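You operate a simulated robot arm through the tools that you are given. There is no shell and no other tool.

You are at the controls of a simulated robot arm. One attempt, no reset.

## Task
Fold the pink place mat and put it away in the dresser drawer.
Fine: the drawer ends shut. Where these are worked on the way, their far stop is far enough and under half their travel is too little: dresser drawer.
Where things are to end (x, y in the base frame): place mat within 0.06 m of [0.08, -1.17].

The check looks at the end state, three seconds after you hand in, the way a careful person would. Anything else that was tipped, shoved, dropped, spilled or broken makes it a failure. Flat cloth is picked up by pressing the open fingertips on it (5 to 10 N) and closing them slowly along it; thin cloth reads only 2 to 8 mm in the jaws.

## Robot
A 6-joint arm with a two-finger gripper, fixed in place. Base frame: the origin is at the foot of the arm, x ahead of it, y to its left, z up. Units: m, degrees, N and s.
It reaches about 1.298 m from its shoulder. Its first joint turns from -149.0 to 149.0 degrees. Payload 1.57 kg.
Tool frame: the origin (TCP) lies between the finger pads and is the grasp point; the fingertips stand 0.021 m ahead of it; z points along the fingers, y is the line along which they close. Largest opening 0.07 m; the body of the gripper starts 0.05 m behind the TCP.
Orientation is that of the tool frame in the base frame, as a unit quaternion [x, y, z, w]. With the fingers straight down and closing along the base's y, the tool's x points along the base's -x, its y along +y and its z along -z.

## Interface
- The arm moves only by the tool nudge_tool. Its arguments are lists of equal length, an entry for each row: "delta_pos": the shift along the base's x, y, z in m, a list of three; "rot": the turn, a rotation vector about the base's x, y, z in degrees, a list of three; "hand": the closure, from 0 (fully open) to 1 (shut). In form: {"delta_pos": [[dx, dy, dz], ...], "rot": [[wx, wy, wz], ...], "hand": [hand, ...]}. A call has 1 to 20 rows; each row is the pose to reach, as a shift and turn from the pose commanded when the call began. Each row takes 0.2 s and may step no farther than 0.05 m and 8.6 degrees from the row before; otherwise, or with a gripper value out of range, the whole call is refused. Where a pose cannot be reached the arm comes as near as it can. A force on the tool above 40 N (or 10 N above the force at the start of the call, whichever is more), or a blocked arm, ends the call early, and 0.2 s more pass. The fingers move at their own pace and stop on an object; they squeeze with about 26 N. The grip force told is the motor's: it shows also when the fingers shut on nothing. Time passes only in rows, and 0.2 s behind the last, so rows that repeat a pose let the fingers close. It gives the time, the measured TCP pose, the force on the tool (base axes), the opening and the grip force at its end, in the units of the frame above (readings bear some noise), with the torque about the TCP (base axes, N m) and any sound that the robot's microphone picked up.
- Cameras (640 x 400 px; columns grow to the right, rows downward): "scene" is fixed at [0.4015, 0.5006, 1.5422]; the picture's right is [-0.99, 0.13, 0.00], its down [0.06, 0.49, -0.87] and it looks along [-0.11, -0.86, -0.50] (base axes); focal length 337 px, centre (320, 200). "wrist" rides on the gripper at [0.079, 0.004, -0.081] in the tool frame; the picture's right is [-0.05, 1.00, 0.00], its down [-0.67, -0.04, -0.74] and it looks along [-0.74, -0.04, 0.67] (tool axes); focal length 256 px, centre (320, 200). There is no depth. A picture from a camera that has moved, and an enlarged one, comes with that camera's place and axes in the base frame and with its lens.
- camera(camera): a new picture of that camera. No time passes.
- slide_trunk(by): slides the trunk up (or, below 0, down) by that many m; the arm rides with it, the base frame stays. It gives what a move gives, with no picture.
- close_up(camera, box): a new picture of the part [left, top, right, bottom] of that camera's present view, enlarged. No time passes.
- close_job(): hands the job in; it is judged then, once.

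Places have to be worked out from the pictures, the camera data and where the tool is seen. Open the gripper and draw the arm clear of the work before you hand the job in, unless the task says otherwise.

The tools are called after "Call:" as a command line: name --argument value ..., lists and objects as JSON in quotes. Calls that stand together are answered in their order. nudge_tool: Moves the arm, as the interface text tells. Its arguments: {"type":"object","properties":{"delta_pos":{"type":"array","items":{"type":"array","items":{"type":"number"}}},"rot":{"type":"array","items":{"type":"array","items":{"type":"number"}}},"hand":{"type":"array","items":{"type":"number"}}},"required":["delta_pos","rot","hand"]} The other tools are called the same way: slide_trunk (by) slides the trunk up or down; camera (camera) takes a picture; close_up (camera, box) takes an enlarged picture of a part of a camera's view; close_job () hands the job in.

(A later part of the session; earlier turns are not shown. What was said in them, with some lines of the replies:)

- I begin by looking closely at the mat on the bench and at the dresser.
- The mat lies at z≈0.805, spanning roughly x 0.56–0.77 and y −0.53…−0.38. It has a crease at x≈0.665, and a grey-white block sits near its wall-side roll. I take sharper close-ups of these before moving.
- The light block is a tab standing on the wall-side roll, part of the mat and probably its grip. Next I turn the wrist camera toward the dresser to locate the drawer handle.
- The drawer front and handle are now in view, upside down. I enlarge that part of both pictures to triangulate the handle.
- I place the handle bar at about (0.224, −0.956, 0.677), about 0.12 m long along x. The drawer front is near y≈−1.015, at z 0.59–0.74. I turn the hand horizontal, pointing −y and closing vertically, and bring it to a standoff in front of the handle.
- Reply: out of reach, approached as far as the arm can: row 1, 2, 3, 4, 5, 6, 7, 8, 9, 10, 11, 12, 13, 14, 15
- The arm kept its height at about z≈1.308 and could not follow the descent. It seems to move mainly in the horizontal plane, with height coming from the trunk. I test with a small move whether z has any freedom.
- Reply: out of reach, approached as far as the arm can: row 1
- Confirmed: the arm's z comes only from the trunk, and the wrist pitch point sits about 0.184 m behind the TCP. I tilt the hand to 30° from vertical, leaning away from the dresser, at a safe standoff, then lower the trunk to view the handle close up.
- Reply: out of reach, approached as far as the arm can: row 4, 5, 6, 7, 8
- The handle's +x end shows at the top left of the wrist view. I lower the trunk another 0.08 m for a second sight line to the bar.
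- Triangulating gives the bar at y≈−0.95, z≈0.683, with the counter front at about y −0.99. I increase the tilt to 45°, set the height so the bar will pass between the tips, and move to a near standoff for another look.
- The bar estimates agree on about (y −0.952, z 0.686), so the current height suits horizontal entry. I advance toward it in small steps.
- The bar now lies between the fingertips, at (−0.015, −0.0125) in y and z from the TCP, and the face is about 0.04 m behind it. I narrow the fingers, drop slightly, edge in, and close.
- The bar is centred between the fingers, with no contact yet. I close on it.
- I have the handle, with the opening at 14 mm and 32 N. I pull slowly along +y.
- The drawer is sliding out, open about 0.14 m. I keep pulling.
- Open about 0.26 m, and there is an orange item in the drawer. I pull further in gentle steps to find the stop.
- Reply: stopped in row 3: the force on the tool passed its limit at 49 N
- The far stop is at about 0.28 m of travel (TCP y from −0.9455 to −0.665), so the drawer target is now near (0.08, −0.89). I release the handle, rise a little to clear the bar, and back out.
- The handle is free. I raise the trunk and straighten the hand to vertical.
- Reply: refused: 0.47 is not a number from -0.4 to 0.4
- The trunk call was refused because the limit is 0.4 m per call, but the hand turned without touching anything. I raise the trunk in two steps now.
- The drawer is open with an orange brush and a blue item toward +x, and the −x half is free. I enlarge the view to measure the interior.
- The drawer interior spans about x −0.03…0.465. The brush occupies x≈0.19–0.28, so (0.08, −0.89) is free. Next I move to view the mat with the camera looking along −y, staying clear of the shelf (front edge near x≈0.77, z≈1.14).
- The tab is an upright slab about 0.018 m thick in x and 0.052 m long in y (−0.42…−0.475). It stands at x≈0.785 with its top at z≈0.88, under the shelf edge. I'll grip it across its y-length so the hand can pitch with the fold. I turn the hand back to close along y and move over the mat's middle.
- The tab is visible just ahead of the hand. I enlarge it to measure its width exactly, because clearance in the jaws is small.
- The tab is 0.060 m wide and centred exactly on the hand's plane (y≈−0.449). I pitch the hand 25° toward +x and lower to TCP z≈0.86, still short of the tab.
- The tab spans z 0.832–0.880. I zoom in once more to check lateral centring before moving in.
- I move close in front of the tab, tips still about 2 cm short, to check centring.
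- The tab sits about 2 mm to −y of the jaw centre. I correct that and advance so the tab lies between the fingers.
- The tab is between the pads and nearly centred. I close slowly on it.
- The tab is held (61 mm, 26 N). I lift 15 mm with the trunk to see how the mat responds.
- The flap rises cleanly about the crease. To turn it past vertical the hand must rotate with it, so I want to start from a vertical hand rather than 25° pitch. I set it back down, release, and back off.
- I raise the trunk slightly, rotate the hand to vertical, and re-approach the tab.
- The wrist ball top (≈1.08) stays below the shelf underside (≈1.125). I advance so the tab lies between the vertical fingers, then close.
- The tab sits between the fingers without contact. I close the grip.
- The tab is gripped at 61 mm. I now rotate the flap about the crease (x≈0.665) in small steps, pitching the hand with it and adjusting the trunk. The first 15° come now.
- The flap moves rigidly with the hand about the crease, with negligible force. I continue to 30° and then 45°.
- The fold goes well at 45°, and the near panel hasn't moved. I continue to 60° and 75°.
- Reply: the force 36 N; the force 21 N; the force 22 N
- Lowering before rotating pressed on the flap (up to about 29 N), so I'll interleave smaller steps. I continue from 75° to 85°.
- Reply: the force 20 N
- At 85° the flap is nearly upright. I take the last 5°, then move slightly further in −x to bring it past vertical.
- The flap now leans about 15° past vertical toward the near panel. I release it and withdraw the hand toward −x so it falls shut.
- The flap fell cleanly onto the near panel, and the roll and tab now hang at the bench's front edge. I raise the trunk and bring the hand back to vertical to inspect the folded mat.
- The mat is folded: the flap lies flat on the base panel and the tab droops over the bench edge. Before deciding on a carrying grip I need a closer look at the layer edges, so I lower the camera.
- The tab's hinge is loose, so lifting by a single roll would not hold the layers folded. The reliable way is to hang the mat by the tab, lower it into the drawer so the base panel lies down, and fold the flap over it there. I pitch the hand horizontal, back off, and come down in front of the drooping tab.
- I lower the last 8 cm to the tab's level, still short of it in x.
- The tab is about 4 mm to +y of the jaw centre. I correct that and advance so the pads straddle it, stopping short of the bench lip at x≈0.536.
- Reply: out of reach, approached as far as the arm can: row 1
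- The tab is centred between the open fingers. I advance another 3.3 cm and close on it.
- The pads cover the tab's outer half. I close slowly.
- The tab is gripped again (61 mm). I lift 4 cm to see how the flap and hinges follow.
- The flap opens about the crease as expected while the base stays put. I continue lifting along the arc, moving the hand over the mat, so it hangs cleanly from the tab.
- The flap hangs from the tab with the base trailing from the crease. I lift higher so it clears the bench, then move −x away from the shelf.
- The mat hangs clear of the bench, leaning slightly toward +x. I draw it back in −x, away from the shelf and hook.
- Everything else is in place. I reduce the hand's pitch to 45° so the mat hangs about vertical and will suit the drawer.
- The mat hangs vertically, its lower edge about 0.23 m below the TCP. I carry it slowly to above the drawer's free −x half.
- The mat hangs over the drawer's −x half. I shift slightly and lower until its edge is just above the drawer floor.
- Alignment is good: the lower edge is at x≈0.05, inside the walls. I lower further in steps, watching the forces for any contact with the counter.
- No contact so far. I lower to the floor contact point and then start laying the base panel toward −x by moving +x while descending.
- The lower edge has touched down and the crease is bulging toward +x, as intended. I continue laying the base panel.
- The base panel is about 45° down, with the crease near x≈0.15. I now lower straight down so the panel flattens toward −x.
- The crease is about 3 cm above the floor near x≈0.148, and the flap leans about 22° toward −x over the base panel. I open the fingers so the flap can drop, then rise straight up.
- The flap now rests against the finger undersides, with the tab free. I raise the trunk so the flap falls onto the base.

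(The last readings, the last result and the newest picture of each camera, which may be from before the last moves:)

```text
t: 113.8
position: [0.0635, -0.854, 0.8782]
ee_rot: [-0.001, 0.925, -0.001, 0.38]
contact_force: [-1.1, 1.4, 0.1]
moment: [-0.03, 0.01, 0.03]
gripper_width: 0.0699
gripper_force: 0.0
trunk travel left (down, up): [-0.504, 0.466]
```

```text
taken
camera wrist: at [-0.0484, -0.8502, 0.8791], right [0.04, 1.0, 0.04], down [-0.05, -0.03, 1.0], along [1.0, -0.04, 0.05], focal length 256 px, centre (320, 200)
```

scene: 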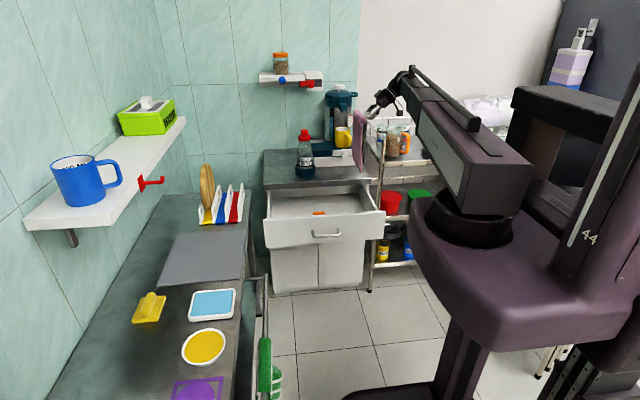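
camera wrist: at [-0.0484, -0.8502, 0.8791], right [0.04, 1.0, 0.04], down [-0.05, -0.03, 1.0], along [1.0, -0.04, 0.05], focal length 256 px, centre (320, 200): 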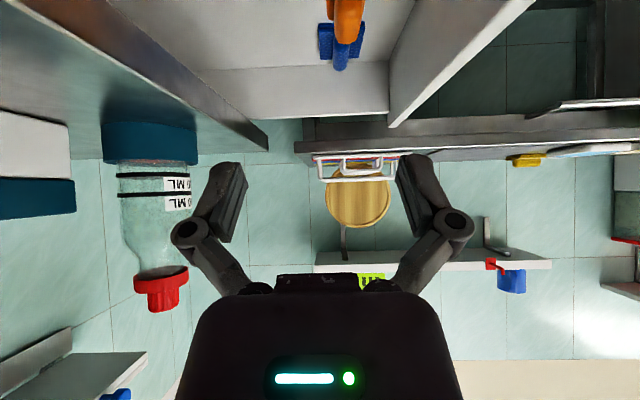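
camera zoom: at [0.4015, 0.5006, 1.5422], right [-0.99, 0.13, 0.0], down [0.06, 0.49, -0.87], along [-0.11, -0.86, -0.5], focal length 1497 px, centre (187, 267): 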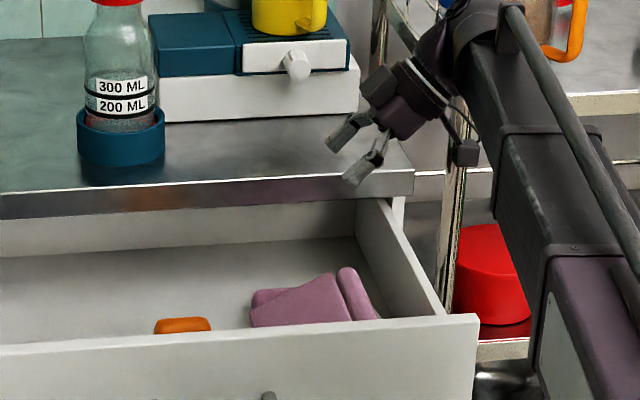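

The flap has fallen over the base but looks propped up slightly by the tab. I raise and reposition the camera to inspect from above.

Call:
slide_trunk --by 0.3

Call:
nudge_tool --delta_pos '[[0, 0.03, -0.0159], [0, 0.06, -0.0292], [0, 0.09, -0.04], [0, 0.12, -0.0476], [0, 0.15, -0.0523], [0, 0.18, -0.0539]]' --rot '[[0, 7.5, 0], [0, 15, 0], [0, 22.5, 0], [0, 30, 0], [0, 37.5, 0], [0, 45.3, 0]]' --hand '[0, 0, 0, 0, 0, 0]'

Call:
nudge_tool --delta_pos '[[0, 0.01, 0], [0, 0.02, 0], [0, 0.03, 0], [0, 0.04, 0], [0, 0.05, 0], [0, 0.06, 0], [0, 0.07, 0], [0, 0.08, 0], [0, 0.09, 0], [0, 0.1, 0], [0, 0.11, 0], [0, 0.12, 0]]' --rot '[[0, 0, -7.5], [0, 0, -15], [0, 0, -22.5], [0, 0, -30], [0, 0, -37.5], [0, 0, -45], [0, 0, -52.5], [0, 0, -60], [0, 0, -67.5], [0, 0, -75], [0, 0, -82.5], [0, 0, -90]]' --hand '[0, 0, 0, 0, 0, 0, 0, 0, 0, 0, 0, 0]'

Call:
camera --camera "wrist"

Call:
camera --camera "scene"

```text
t: 116.8
position: [0.0636, -0.8549, 1.1767]
ee_rot: [0.0, 0.925, 0.0, 0.38]
contact_force: [0.6, -0.6, -0.1]
moment: [0.01, -0.02, 0.02]
gripper_width: 0.0701
gripper_force: 0.0
trunk travel left (down, up): [-0.804, 0.166]
```

```text
t: 118.2
position: [0.0626, -0.6755, 1.1234]
ee_rot: [-0.001, 1.0, -0.001, -0.007]
contact_force: [0.0, -0.8, 0.2]
moment: [0.0, -0.01, 0.01]
gripper_width: 0.07
gripper_force: 0.1
trunk travel left (down, up): [-0.804, 0.166]
```

```text
t: 120.8
position: [0.0646, -0.5534, 1.1232]
ee_rot: [0.708, 0.706, 0.004, -0.005]
contact_force: [-0.1, -0.9, 0.0]
moment: [0.0, 0.02, -0.01]
gripper_width: 0.0701
gripper_force: 0.1
trunk travel left (down, up): [-0.804, 0.166]
```

```text
taken
camera wrist: at [0.0695, -0.4755, 1.2058], right [1.0, -0.06, 0.0], down [-0.04, -0.67, 0.74], along [-0.04, -0.74, -0.68], focal length 256 px, centre (320, 200)
```

wrist: 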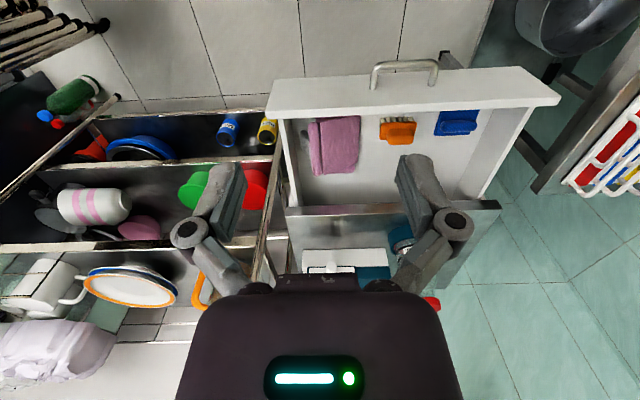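

```text
taken
```

scene: 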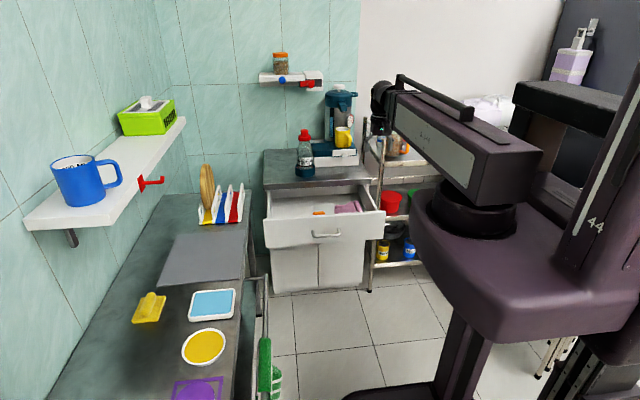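

Call:
close_up --camera "wrist" --box '[270, 80, 430, 220]'

Call:
close_up --camera "scene" --box '[300, 180, 400, 240]'

```text
2.86 times, centred on (350, 150) of wrist
camera zoom: at [0.0695, -0.4755, 1.2058], right [1.0, -0.06, 0.0], down [-0.04, -0.67, 0.74], along [-0.04, -0.74, -0.68], focal length 731 px, centre (234, 343)
```

zoom: 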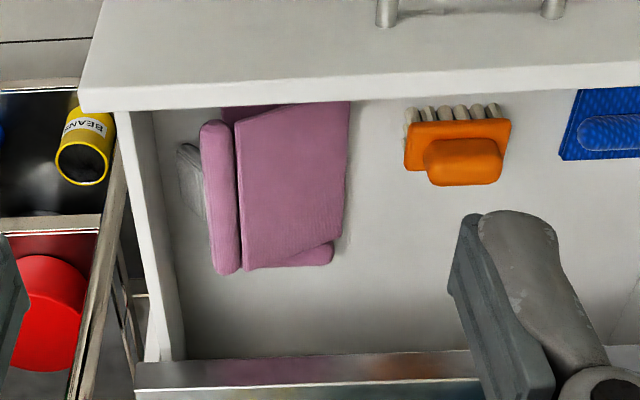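

```text
6.40 times, centred on (350, 210) of scene
camera zoom: at [0.4015, 0.5006, 1.5422], right [-0.99, 0.13, 0.0], down [0.06, 0.49, -0.87], along [-0.11, -0.86, -0.5], focal length 2155 px, centre (128, 136)
```

zoom: 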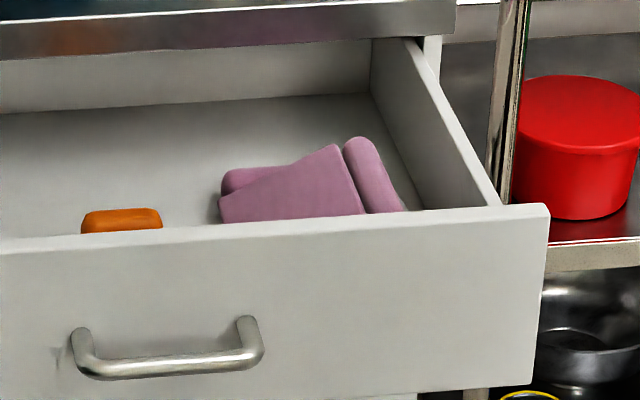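

The folded mat sits at about (0.10, −0.88) in the open drawer, near the target (0.08, −0.89), with the flap raised about 19° by its tab. I'll press the rolled edge gently with closed fingertips to flatten the fold, moving above it first.

Call:
nudge_tool --delta_pos '[[-0.003, -0.035, 0], [-0.006, -0.07, 0], [-0.009, -0.105, 0], [-0.012, -0.14, 0], [-0.015, -0.175, 0], [-0.017, -0.21, 0], [-0.019, -0.245, 0], [-0.02, -0.28, 0], [-0.02, -0.315, 0]]' --rot '[[0, 0, 0], [0, 0, 0], [0, 0, 0], [0, 0, 0], [0, 0, 0], [0, 0, 0], [0, 0, 0], [0, 0, 0], [0, 0, 0]]' --hand '[1, 1, 1, 1, 1, 1, 1, 1, 1]'

Call:
slide_trunk --by -0.37

Call:
close_up --camera "scene" --box '[290, 140, 400, 240]'

Call:
camera --camera "wrist"

```text
t: 122.8
position: [0.0436, -0.8688, 1.1229]
ee_rot: [0.707, 0.708, 0.004, -0.005]
contact_force: [-0.3, -0.8, -1.2]
moment: [0.02, 0.02, 0.0]
gripper_width: 0.0003
gripper_force: 26.0
trunk travel left (down, up): [-0.804, 0.166]
```

```text
t: 126.4
position: [0.043, -0.8684, 0.7531]
ee_rot: [0.707, 0.707, 0.004, -0.004]
contact_force: [-0.1, -0.4, -0.3]
moment: [-0.02, 0.02, 0.02]
gripper_width: 0.0002
gripper_force: 26.1
trunk travel left (down, up): [-0.434, 0.536]
```

```text
4.00 times, centred on (345, 190) of scene
camera zoom: at [0.4015, 0.5006, 1.5422], right [-0.99, 0.13, 0.0], down [0.06, 0.49, -0.87], along [-0.11, -0.86, -0.5], focal length 1347 px, centre (220, 240)
```

zoom: 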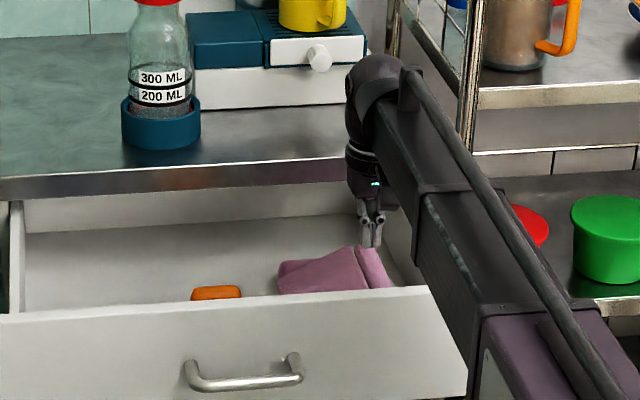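

```text
taken
camera wrist: at [0.0489, -0.7893, 0.8357], right [1.0, -0.05, 0.0], down [-0.03, -0.68, 0.74], along [-0.04, -0.74, -0.68], focal length 256 px, centre (320, 200)
```

wrist: 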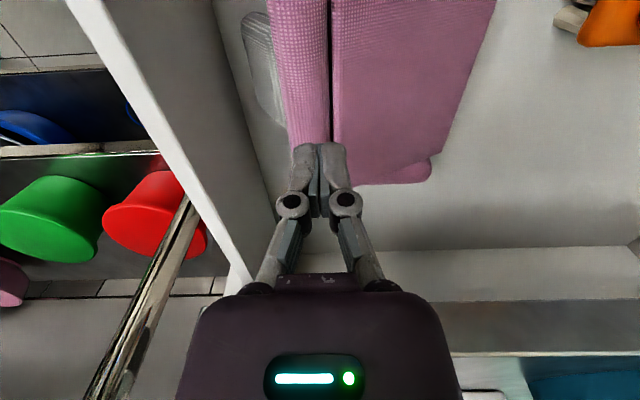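

The fingertips are above the rolled edge. I descend in small steps, watching the force.

Call:
slide_trunk --by -0.045

Call:
slide_trunk --by -0.01

Call:
slide_trunk --by -0.01

Call:
close_up --camera "scene" --box '[290, 140, 400, 240]'

Call:
camera --camera "wrist"

```text
t: 127.2
position: [0.0439, -0.8679, 0.708]
ee_rot: [0.707, 0.707, 0.005, -0.004]
contact_force: [0.1, -0.3, -1.4]
moment: [0.02, -0.03, -0.02]
gripper_width: 0.0
gripper_force: 26.5
trunk travel left (down, up): [-0.389, 0.581]
```

```text
t: 127.8
position: [0.0433, -0.8683, 0.6983]
ee_rot: [0.707, 0.707, 0.004, -0.004]
contact_force: [0.3, 0.0, 0.0]
moment: [0.01, 0.0, -0.02]
gripper_width: 0.0
gripper_force: 26.0
trunk travel left (down, up): [-0.379, 0.591]
```

```text
t: 128.4
position: [0.0423, -0.8679, 0.6879]
ee_rot: [0.707, 0.707, 0.004, -0.005]
contact_force: [0.2, 1.0, 0.4]
moment: [-0.01, 0.0, -0.01]
gripper_width: 0.0001
gripper_force: 26.4
trunk travel left (down, up): [-0.369, 0.601]
```

```text
4.00 times, centred on (345, 190) of scene
camera zoom: at [0.4015, 0.5006, 1.5422], right [-0.99, 0.13, 0.0], down [0.06, 0.49, -0.87], along [-0.11, -0.86, -0.5], focal length 1347 px, centre (220, 240)
```

zoom: 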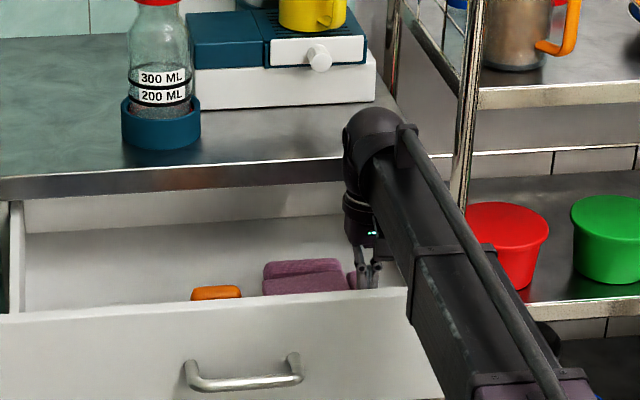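

```text
taken
camera wrist: at [0.0489, -0.7893, 0.7707], right [1.0, -0.05, 0.0], down [-0.03, -0.68, 0.74], along [-0.04, -0.74, -0.68], focal length 256 px, centre (320, 200)
```

wrist: 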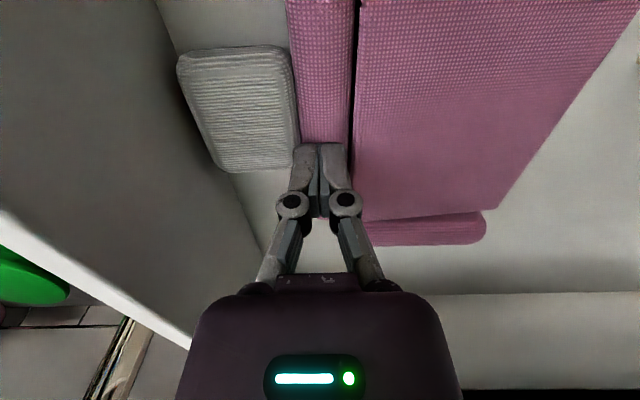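

Pressing worked: the flap now lies flat and the tab is splayed outward, with almost no force. I rise to check that it stays.

Call:
slide_trunk --by 0.3

Call:
nudge_tool --delta_pos '[[0.003, 0.035, 0], [0.006, 0.07, 0], [0.009, 0.105, 0], [0.012, 0.14, 0], [0.015, 0.175, 0], [0.017, 0.21, 0], [0.019, 0.245, 0], [0.02, 0.28, 0]]' --rot '[[0, 0, 0], [0, 0, 0], [0, 0, 0], [0, 0, 0], [0, 0, 0], [0, 0, 0], [0, 0, 0], [0, 0, 0]]' --hand '[1, 1, 1, 1, 1, 1, 1, 1]'

Call:
close_up --camera "scene" --box '[300, 180, 400, 240]'

Call:
close_up --camera "wrist" --box '[240, 0, 440, 160]'

```text
t: 131.4
position: [0.0427, -0.8682, 0.9889]
ee_rot: [0.707, 0.707, 0.005, -0.004]
contact_force: [0.1, 0.9, 0.0]
moment: [-0.01, 0.02, 0.01]
gripper_width: 0.0
gripper_force: 25.4
trunk travel left (down, up): [-0.669, 0.301]
```

```text
t: 133.2
position: [0.0636, -0.5858, 0.9882]
ee_rot: [0.707, 0.707, 0.005, -0.004]
contact_force: [0.0, -0.4, 0.7]
moment: [-0.03, -0.01, 0.02]
gripper_width: 0.0001
gripper_force: 26.0
trunk travel left (down, up): [-0.669, 0.301]
```

```text
6.40 times, centred on (350, 210) of scene
camera zoom: at [0.4015, 0.5006, 1.5422], right [-0.99, 0.13, 0.0], down [0.06, 0.49, -0.87], along [-0.11, -0.86, -0.5], focal length 2155 px, centre (128, 136)
```

zoom: 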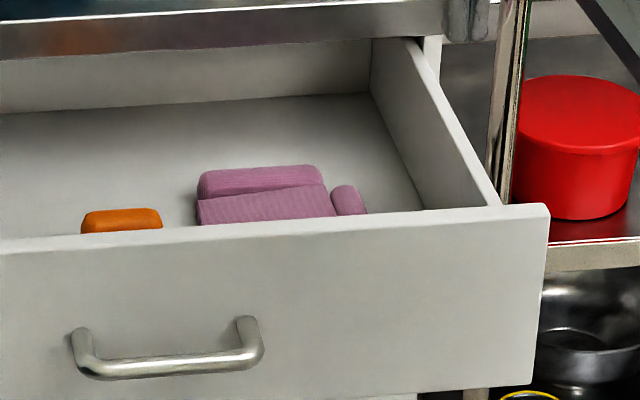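

```text
2.50 times, centred on (340, 80) of wrist
camera zoom: at [0.069, -0.5075, 1.0709], right [1.0, -0.05, 0.0], down [-0.03, -0.67, 0.74], along [-0.04, -0.74, -0.68], focal length 640 px, centre (270, 500)
```

zoom: 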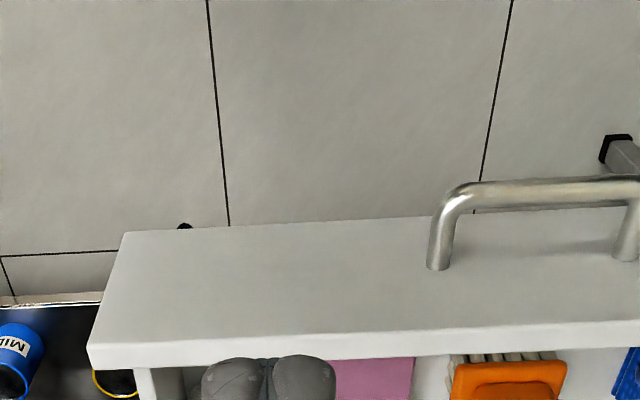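

The flap stays flat. I raise the camera for a proper position check.

Call:
slide_trunk --by 0.135

Call:
close_up --camera "wrist" --box '[260, 60, 440, 220]'

```text
t: 134.8
position: [0.0623, -0.5869, 1.1224]
ee_rot: [0.707, 0.707, 0.004, -0.004]
contact_force: [-0.2, -1.0, 0.4]
moment: [-0.02, -0.02, 0.0]
gripper_width: 0.0
gripper_force: 25.6
trunk travel left (down, up): [-0.804, 0.166]
```

```text
2.50 times, centred on (350, 140) of wrist
camera zoom: at [0.0689, -0.5085, 1.2057], right [1.0, -0.05, 0.0], down [-0.03, -0.68, 0.74], along [-0.04, -0.74, -0.68], focal length 640 px, centre (245, 350)
```

zoom: 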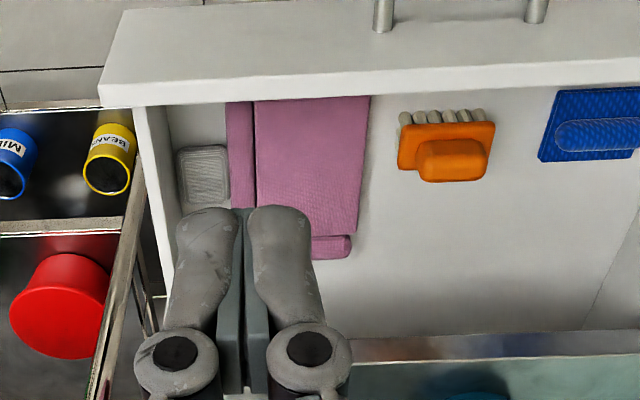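

The panels are flat at about x 0.057–0.168, centred near (0.11, −0.87) with the whole mat's centre of mass near (0.085, −0.885), so it sits well relative to the target once shut. Next I go back to the handle, turning the hand to close along y and moving to x≈0.228.

Call:
nudge_tool --delta_pos '[[0.014, 0, 0], [0.028, 0, 0], [0.042, 0, 0], [0.056, 0, 0], [0.07, 0, 0], [0.084, 0, 0], [0.098, 0, 0], [0.112, 0, 0], [0.126, 0, 0], [0.14, 0, 0], [0.153, 0, 0], [0.166, 0, 0]]' --rot '[[0, 0, 7.5], [0, 0, 15], [0, 0, 22.5], [0, 0, 30], [0, 0, 37.5], [0, 0, 45], [0, 0, 52.5], [0, 0, 60], [0, 0, 67.5], [0, 0, 75], [0, 0, 82.5], [0, 0, 90]]' --hand '[0, 0, 0, 0, 0, 0, 0, 0, 0, 0, 0, 0]'

Call:
nudge_tool --delta_pos '[[0, 0, 0.0016], [0, 0, 0.0063], [0, 0, 0.014], [0, 0, 0.0247], [0, 0, 0.038], [0, 0, 0.0539]]' --rot '[[-7.5, 0, 0], [-15, 0, 0], [-22.5, 0, 0], [-30, 0, 0], [-37.5, 0, 0], [-45, 0, 0]]' --hand '[0, 0, 0, 0, 0, 0]'

Call:
slide_trunk --by -0.4

Call:
camera --camera "wrist"

Call:
camera --camera "scene"

```text
t: 137.4
position: [0.2304, -0.5872, 1.1235]
ee_rot: [-0.002, 1.0, 0.0, -0.006]
contact_force: [0.2, 0.0, 0.3]
moment: [0.01, -0.01, 0.01]
gripper_width: 0.07
gripper_force: 0.0
trunk travel left (down, up): [-0.804, 0.166]
```

```text
t: 138.8
position: [0.2273, -0.5855, 1.1782]
ee_rot: [0.001, 0.923, -0.384, -0.005]
contact_force: [-0.3, -0.3, 0.3]
moment: [0.0, -0.02, -0.02]
gripper_width: 0.07
gripper_force: 0.1
trunk travel left (down, up): [-0.804, 0.166]
```

```text
t: 142.7
position: [0.2273, -0.5862, 0.7777]
ee_rot: [0.003, 0.924, -0.382, -0.006]
contact_force: [0.4, 0.1, -0.1]
moment: [-0.01, 0.01, 0.02]
gripper_width: 0.07
gripper_force: 0.1
trunk travel left (down, up): [-0.404, 0.566]
```

```text
taken
camera wrist: at [0.1512, -0.5249, 0.8333], right [0.05, 0.71, -0.71], down [0.68, 0.5, 0.55], along [0.74, -0.51, -0.45], focal length 256 px, centre (320, 200)
```

wrist: 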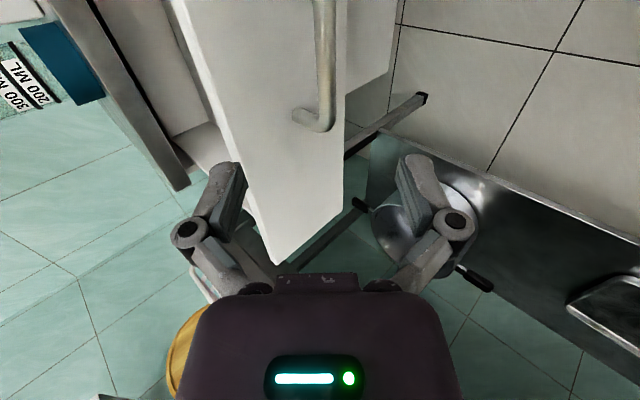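

```text
taken
```

scene: 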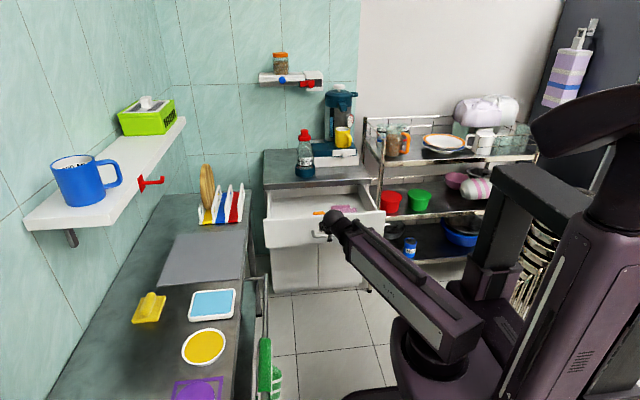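

I lower to the earlier handle-approach height and compare the view.

Call:
slide_trunk --by -0.078

Call:
nudge_tool --delta_pos '[[0, -0.02, 0], [0, -0.04, 0], [0, -0.058, 0], [0, -0.069, 0]]' --rot '[[0, 0, 0], [0, 0, 0], [0, 0, 0], [0, 0, 0]]' --hand '[0, 0, 0, 0]'

Call:
camera --camera "wrist"

```text
t: 143.8
position: [0.2285, -0.5862, 0.6994]
ee_rot: [0.003, 0.924, -0.382, -0.005]
contact_force: [0.3, 0.1, -0.8]
moment: [0.01, 0.0, 0.0]
gripper_width: 0.0702
gripper_force: 0.1
trunk travel left (down, up): [-0.326, 0.644]
```

```text
t: 144.8
position: [0.2278, -0.6553, 0.6992]
ee_rot: [0.001, 0.924, -0.383, -0.005]
contact_force: [1.0, 0.0, 0.6]
moment: [0.02, -0.02, -0.01]
gripper_width: 0.07
gripper_force: 0.1
trunk travel left (down, up): [-0.326, 0.644]
```

```text
taken
camera wrist: at [0.1519, -0.5943, 0.7553], right [0.05, 0.71, -0.71], down [0.67, 0.5, 0.55], along [0.74, -0.51, -0.45], focal length 256 px, centre (320, 200)
```

wrist: 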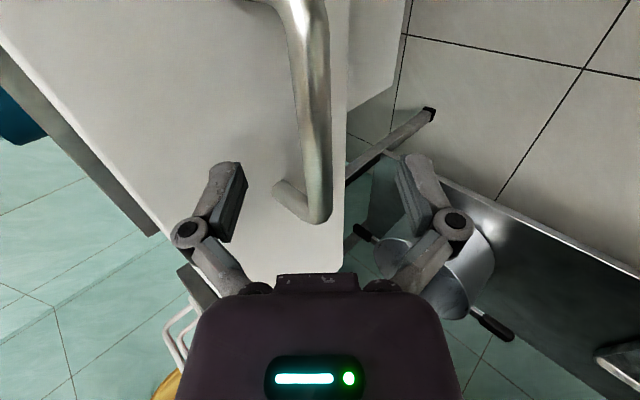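

The view matches the first approach exactly, so the drawer is still at its stop. I repeat the grip sequence.

Call:
nudge_tool --delta_pos '[[0, 0, 0], [0, 0, 0]]' --rot '[[0, 0, 0], [0, 0, 0]]' --hand '[0.43, 0.43]'

Call:
slide_trunk --by -0.008

Call:
nudge_tool --delta_pos '[[0, -0.005, 0], [0, -0.01, 0], [0, -0.01, 0], [0, -0.01, 0], [0, -0.01, 0], [0, -0.01, 0]]' --rot '[[0, 0, 0], [0, 0, 0], [0, 0, 0], [0, 0, 0], [0, 0, 0], [0, 0, 0]]' --hand '[0.43, 0.43, 0.6, 0.8, 1, 1]'

Call:
camera --camera "wrist"

```text
t: 145.4
position: [0.2296, -0.6556, 0.6996]
ee_rot: [0.003, 0.924, -0.383, -0.006]
contact_force: [0.6, -0.3, -0.3]
moment: [0.02, -0.01, -0.04]
gripper_width: 0.0397
gripper_force: 0.0
trunk travel left (down, up): [-0.326, 0.644]
```

```text
t: 146.0
position: [0.2289, -0.6551, 0.6908]
ee_rot: [0.003, 0.924, -0.383, -0.005]
contact_force: [-0.2, 1.0, 0.2]
moment: [-0.03, -0.02, 0.02]
gripper_width: 0.0402
gripper_force: 0.0
trunk travel left (down, up): [-0.318, 0.652]
```

```text
t: 147.4
position: [0.2282, -0.6653, 0.6917]
ee_rot: [0.002, 0.923, -0.384, -0.006]
contact_force: [0.4, -5.1, 4.8]
moment: [-0.05, -0.05, 0.01]
gripper_width: 0.0142
gripper_force: 31.9
trunk travel left (down, up): [-0.318, 0.652]
```

```text
taken
camera wrist: at [0.1517, -0.6041, 0.7474], right [0.05, 0.7, -0.71], down [0.68, 0.5, 0.55], along [0.74, -0.51, -0.45], focal length 256 px, centre (320, 200)
```

wrist: 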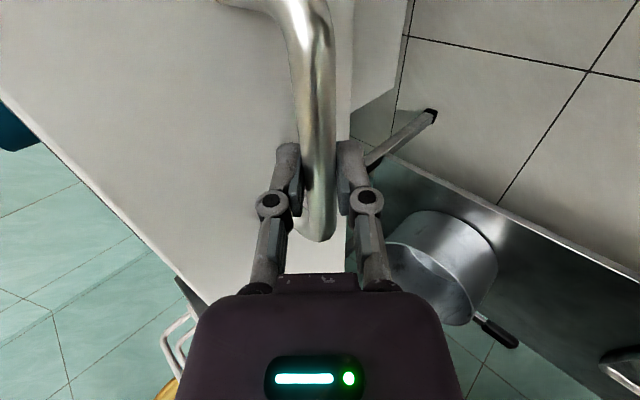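

The handle is gripped. I push the drawer shut slowly so the contents don't slide.

Call:
nudge_tool --delta_pos '[[0, -0.003, 0], [0, -0.008, 0], [0, -0.015, 0], [0, -0.023, 0], [0, -0.031, 0], [0, -0.039, 0], [0, -0.047, 0], [0, -0.055, 0], [0, -0.063, 0], [0, -0.071, 0], [0, -0.079, 0], [0, -0.087, 0], [0, -0.095, 0], [0, -0.103, 0], [0, -0.111, 0], [0, -0.119, 0], [0, -0.127, 0], [0, -0.134, 0], [0, -0.139, 0], [0, -0.14, 0]]' --rot '[[0, 0, 0], [0, 0, 0], [0, 0, 0], [0, 0, 0], [0, 0, 0], [0, 0, 0], [0, 0, 0], [0, 0, 0], [0, 0, 0], [0, 0, 0], [0, 0, 0], [0, 0, 0], [0, 0, 0], [0, 0, 0], [0, 0, 0], [0, 0, 0], [0, 0, 0], [0, 0, 0], [0, 0, 0], [0, 0, 0]]' --hand '[1, 1, 1, 1, 1, 1, 1, 1, 1, 1, 1, 1, 1, 1, 1, 1, 1, 1, 1, 1]'

Call:
close_up --camera "scene" --box '[260, 140, 400, 250]'

```text
t: 151.6
position: [0.2285, -0.8035, 0.692]
ee_rot: [0.002, 0.924, -0.383, -0.006]
contact_force: [1.7, 3.3, 2.0]
moment: [-0.01, -0.07, -0.03]
gripper_width: 0.0141
gripper_force: 32.2
trunk travel left (down, up): [-0.318, 0.652]
```

```text
3.64 times, centred on (330, 195) of scene
camera zoom: at [0.4015, 0.5006, 1.5422], right [-0.99, 0.13, 0.0], down [0.06, 0.49, -0.87], along [-0.11, -0.86, -0.5], focal length 1225 px, centre (284, 218)
```

zoom: 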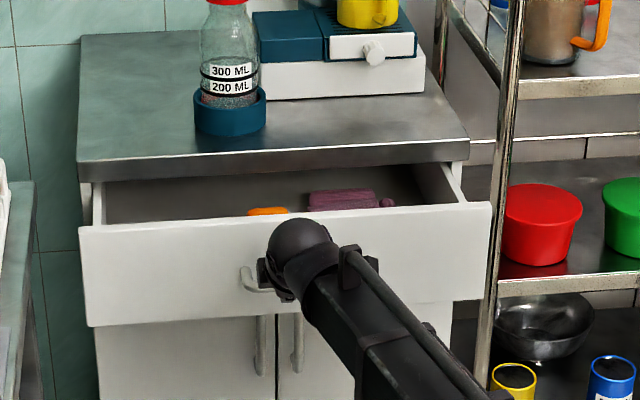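

The mat travels with the drawer. I push the remaining ~0.142 m, easing off at the end.

Call:
nudge_tool --delta_pos '[[0, -0.004, 0], [0, -0.01, 0], [0, -0.018, 0], [0, -0.026, 0], [0, -0.034, 0], [0, -0.042, 0], [0, -0.05, 0], [0, -0.058, 0], [0, -0.066, 0], [0, -0.074, 0], [0, -0.082, 0], [0, -0.09, 0], [0, -0.098, 0], [0, -0.106, 0], [0, -0.114, 0], [0, -0.122, 0], [0, -0.129, 0], [0, -0.135, 0], [0, -0.14, 0], [0, -0.144, 0]]' --rot '[[0, 0, 0], [0, 0, 0], [0, 0, 0], [0, 0, 0], [0, 0, 0], [0, 0, 0], [0, 0, 0], [0, 0, 0], [0, 0, 0], [0, 0, 0], [0, 0, 0], [0, 0, 0], [0, 0, 0], [0, 0, 0], [0, 0, 0], [0, 0, 0], [0, 0, 0], [0, 0, 0], [0, 0, 0], [0, 0, 0]]' --hand '[1, 1, 1, 1, 1, 1, 1, 1, 1, 1, 1, 1, 1, 1, 1, 1, 1, 1, 1, 1]'

Call:
close_up --camera "scene" --box '[260, 140, 400, 250]'

Call:
camera --camera "wrist"

```text
t: 155.8
position: [0.2291, -0.9454, 0.6925]
ee_rot: [0.002, 0.924, -0.381, -0.006]
contact_force: [-1.1, 38.3, -9.4]
moment: [0.23, -0.49, 0.46]
gripper_width: 0.0139
gripper_force: 31.9
trunk travel left (down, up): [-0.318, 0.652]
```

```text
3.64 times, centred on (330, 195) of scene
camera zoom: at [0.4015, 0.5006, 1.5422], right [-0.99, 0.13, 0.0], down [0.06, 0.49, -0.87], along [-0.11, -0.86, -0.5], focal length 1225 px, centre (284, 218)
```

zoom: 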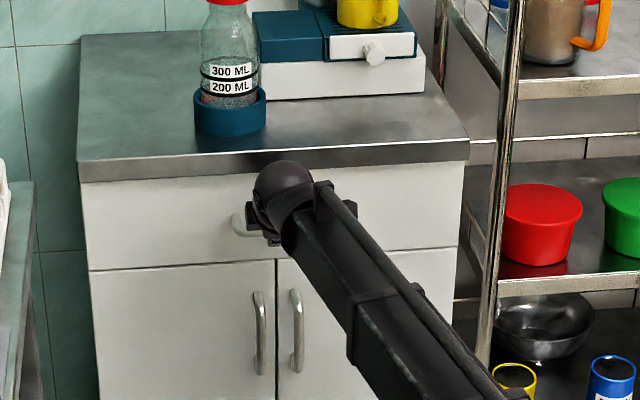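

```text
taken
camera wrist: at [0.1516, -0.8845, 0.7477], right [0.05, 0.71, -0.7], down [0.68, 0.49, 0.55], along [0.74, -0.5, -0.45], focal length 256 px, centre (320, 200)
```

wrist: 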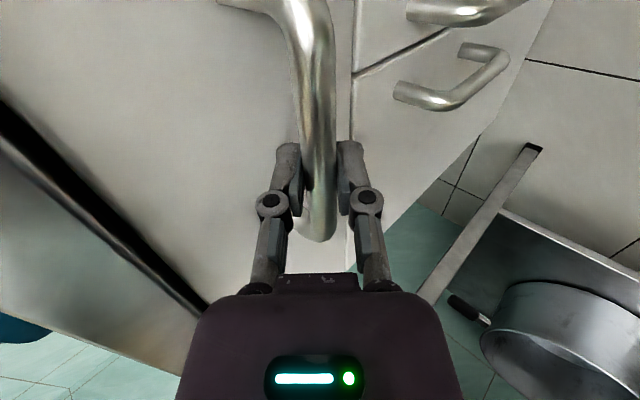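

The drawer is shut against its stop. I open the fingers partway, rise slightly to clear the bar, and back straight out.

Call:
nudge_tool --delta_pos '[[0, 0.003, 0], [0, 0.003, 0], [0, 0.003, 0]]' --rot '[[0, 0, 0], [0, 0, 0], [0, 0, 0]]' --hand '[0.6, 0.43, 0.4]'

Call:
slide_trunk --by 0.009

Call:
nudge_tool --delta_pos '[[0, 0.005, 0], [0, 0.012, 0], [0, 0.02, 0], [0, 0.03, 0], [0, 0.045, 0], [0, 0.065, 0], [0, 0.09, 0], [0, 0.12, 0]]' --rot '[[0, 0, 0], [0, 0, 0], [0, 0, 0], [0, 0, 0], [0, 0, 0], [0, 0, 0], [0, 0, 0], [0, 0, 0]]' --hand '[0.3, 0.2, 0.1, 0, 0, 0, 0, 0]'

Call:
camera --camera "wrist"

Call:
camera --camera "scene"

```text
t: 156.6
position: [0.2285, -0.9462, 0.6916]
ee_rot: [0.002, 0.924, -0.383, -0.006]
contact_force: [0.5, 0.2, -0.5]
moment: [0.0, -0.01, -0.02]
gripper_width: 0.0421
gripper_force: 0.1
trunk travel left (down, up): [-0.318, 0.652]
```

```text
t: 157.2
position: [0.2283, -0.9457, 0.7014]
ee_rot: [0.002, 0.923, -0.384, -0.006]
contact_force: [-0.5, 0.0, 0.5]
moment: [0.02, 0.01, 0.02]
gripper_width: 0.0421
gripper_force: 0.0
trunk travel left (down, up): [-0.327, 0.643]
```

```text
t: 158.9
position: [0.2307, -0.826, 0.7002]
ee_rot: [0.002, 0.924, -0.383, -0.005]
contact_force: [0.1, -0.2, 0.7]
moment: [0.02, 0.02, 0.01]
gripper_width: 0.07
gripper_force: 0.0
trunk travel left (down, up): [-0.327, 0.643]
```

```text
taken
camera wrist: at [0.1531, -0.7648, 0.7562], right [0.05, 0.71, -0.71], down [0.68, 0.5, 0.55], along [0.74, -0.51, -0.45], focal length 256 px, centre (320, 200)
```

wrist: 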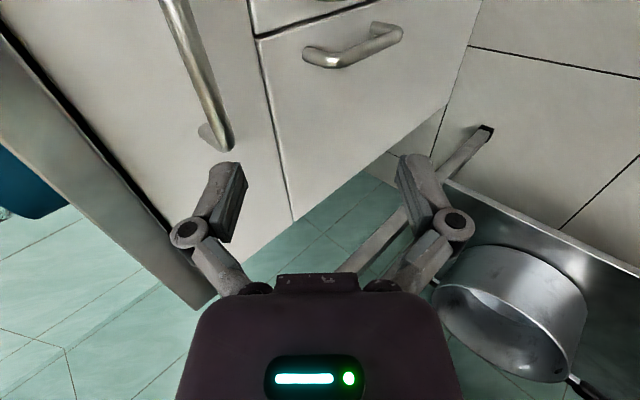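

```text
taken
```

scene: 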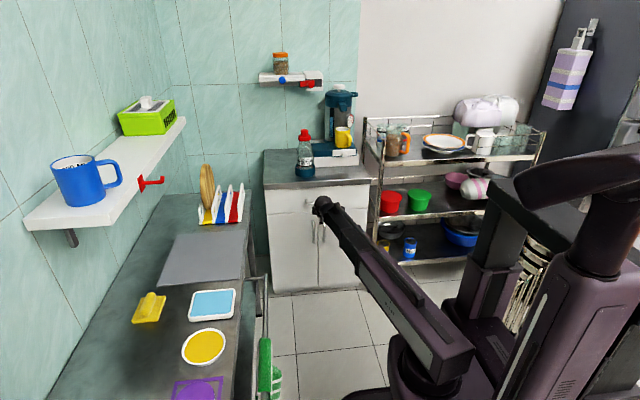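

The drawer stays shut and everything else looks undisturbed. I draw the arm back and raise it clear, then take a final look.

Call:
nudge_tool --delta_pos '[[0, 0.04, 0], [0, 0.08, 0], [0, 0.12, 0], [0, 0.16, 0], [0, 0.2, 0]]' --rot '[[0, 0, 0], [0, 0, 0], [0, 0, 0], [0, 0, 0], [0, 0, 0]]' --hand '[0, 0, 0, 0, 0]'

Call:
slide_trunk --by 0.4

Call:
camera --camera "scene"

Call:
close_up --camera "scene" --box '[250, 140, 390, 250]'

```text
t: 160.2
position: [0.2273, -0.6282, 0.7014]
ee_rot: [0.001, 0.923, -0.384, -0.007]
contact_force: [0.4, -0.8, -0.5]
moment: [-0.01, -0.04, -0.01]
gripper_width: 0.07
gripper_force: 0.0
trunk travel left (down, up): [-0.327, 0.643]
```

```text
t: 164.0
position: [0.2279, -0.6275, 1.1008]
ee_rot: [0.002, 0.923, -0.384, -0.005]
contact_force: [-0.4, 0.0, -0.2]
moment: [0.03, -0.01, 0.02]
gripper_width: 0.0701
gripper_force: 0.1
trunk travel left (down, up): [-0.727, 0.243]
```

```text
taken
```

scene: 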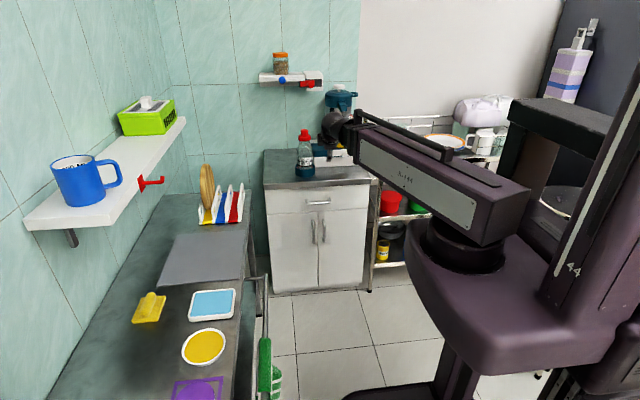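

```text
3.64 times, centred on (320, 195) of scene
camera zoom: at [0.4015, 0.5006, 1.5422], right [-0.99, 0.13, 0.0], down [0.06, 0.49, -0.87], along [-0.11, -0.86, -0.5], focal length 1225 px, centre (320, 218)
```

zoom: 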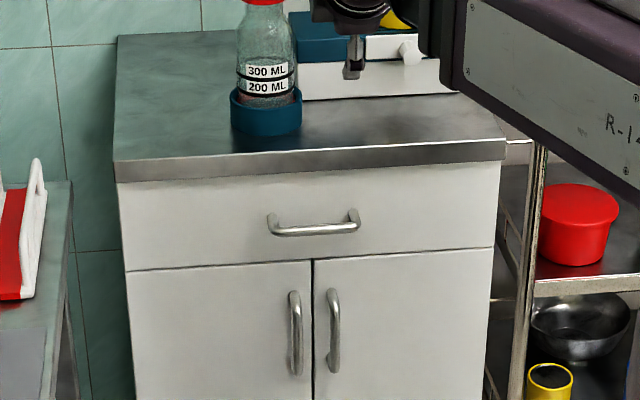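

The drawer is fully shut with the folded mat inside. The gripper is open and clear, and nothing else has moved, so I hand the job in.

Call:
close_job

```text
The job is handed in.
```

I folded the pink place mat, put it in the dresser drawer and shut the drawer. I've handed the job in but haven't had a result back.

- **Mat position:** By my camera measurements with the drawer open, the folded panels should now centre near (0.11, −1.15). The mat's centre of mass should be near (0.085, −1.165). Both are within 0.06 m of [0.08, −1.17], but I couldn't check once the drawer was shut.
- **Fold:** The first fold, on the bench, had no grip that would keep both layers together. I carried the mat hanging by its tab and folded it again inside the drawer. The tab propped the flap up by about 19°, so I pressed it down, and it was still flat when I checked just before closing.
- **Drawer:** I pulled it out to its far stop, about 0.28 m, and later pushed it shut against its inner stop. The mat moved with the drawer as far as I could see, about halfway in.
- **Everything else:** The final pictures show nothing else tipped, dropped or moved. In the last view before I closed the drawer, the orange brush and blue item were where I found them. The gripper is open and the arm is clear.
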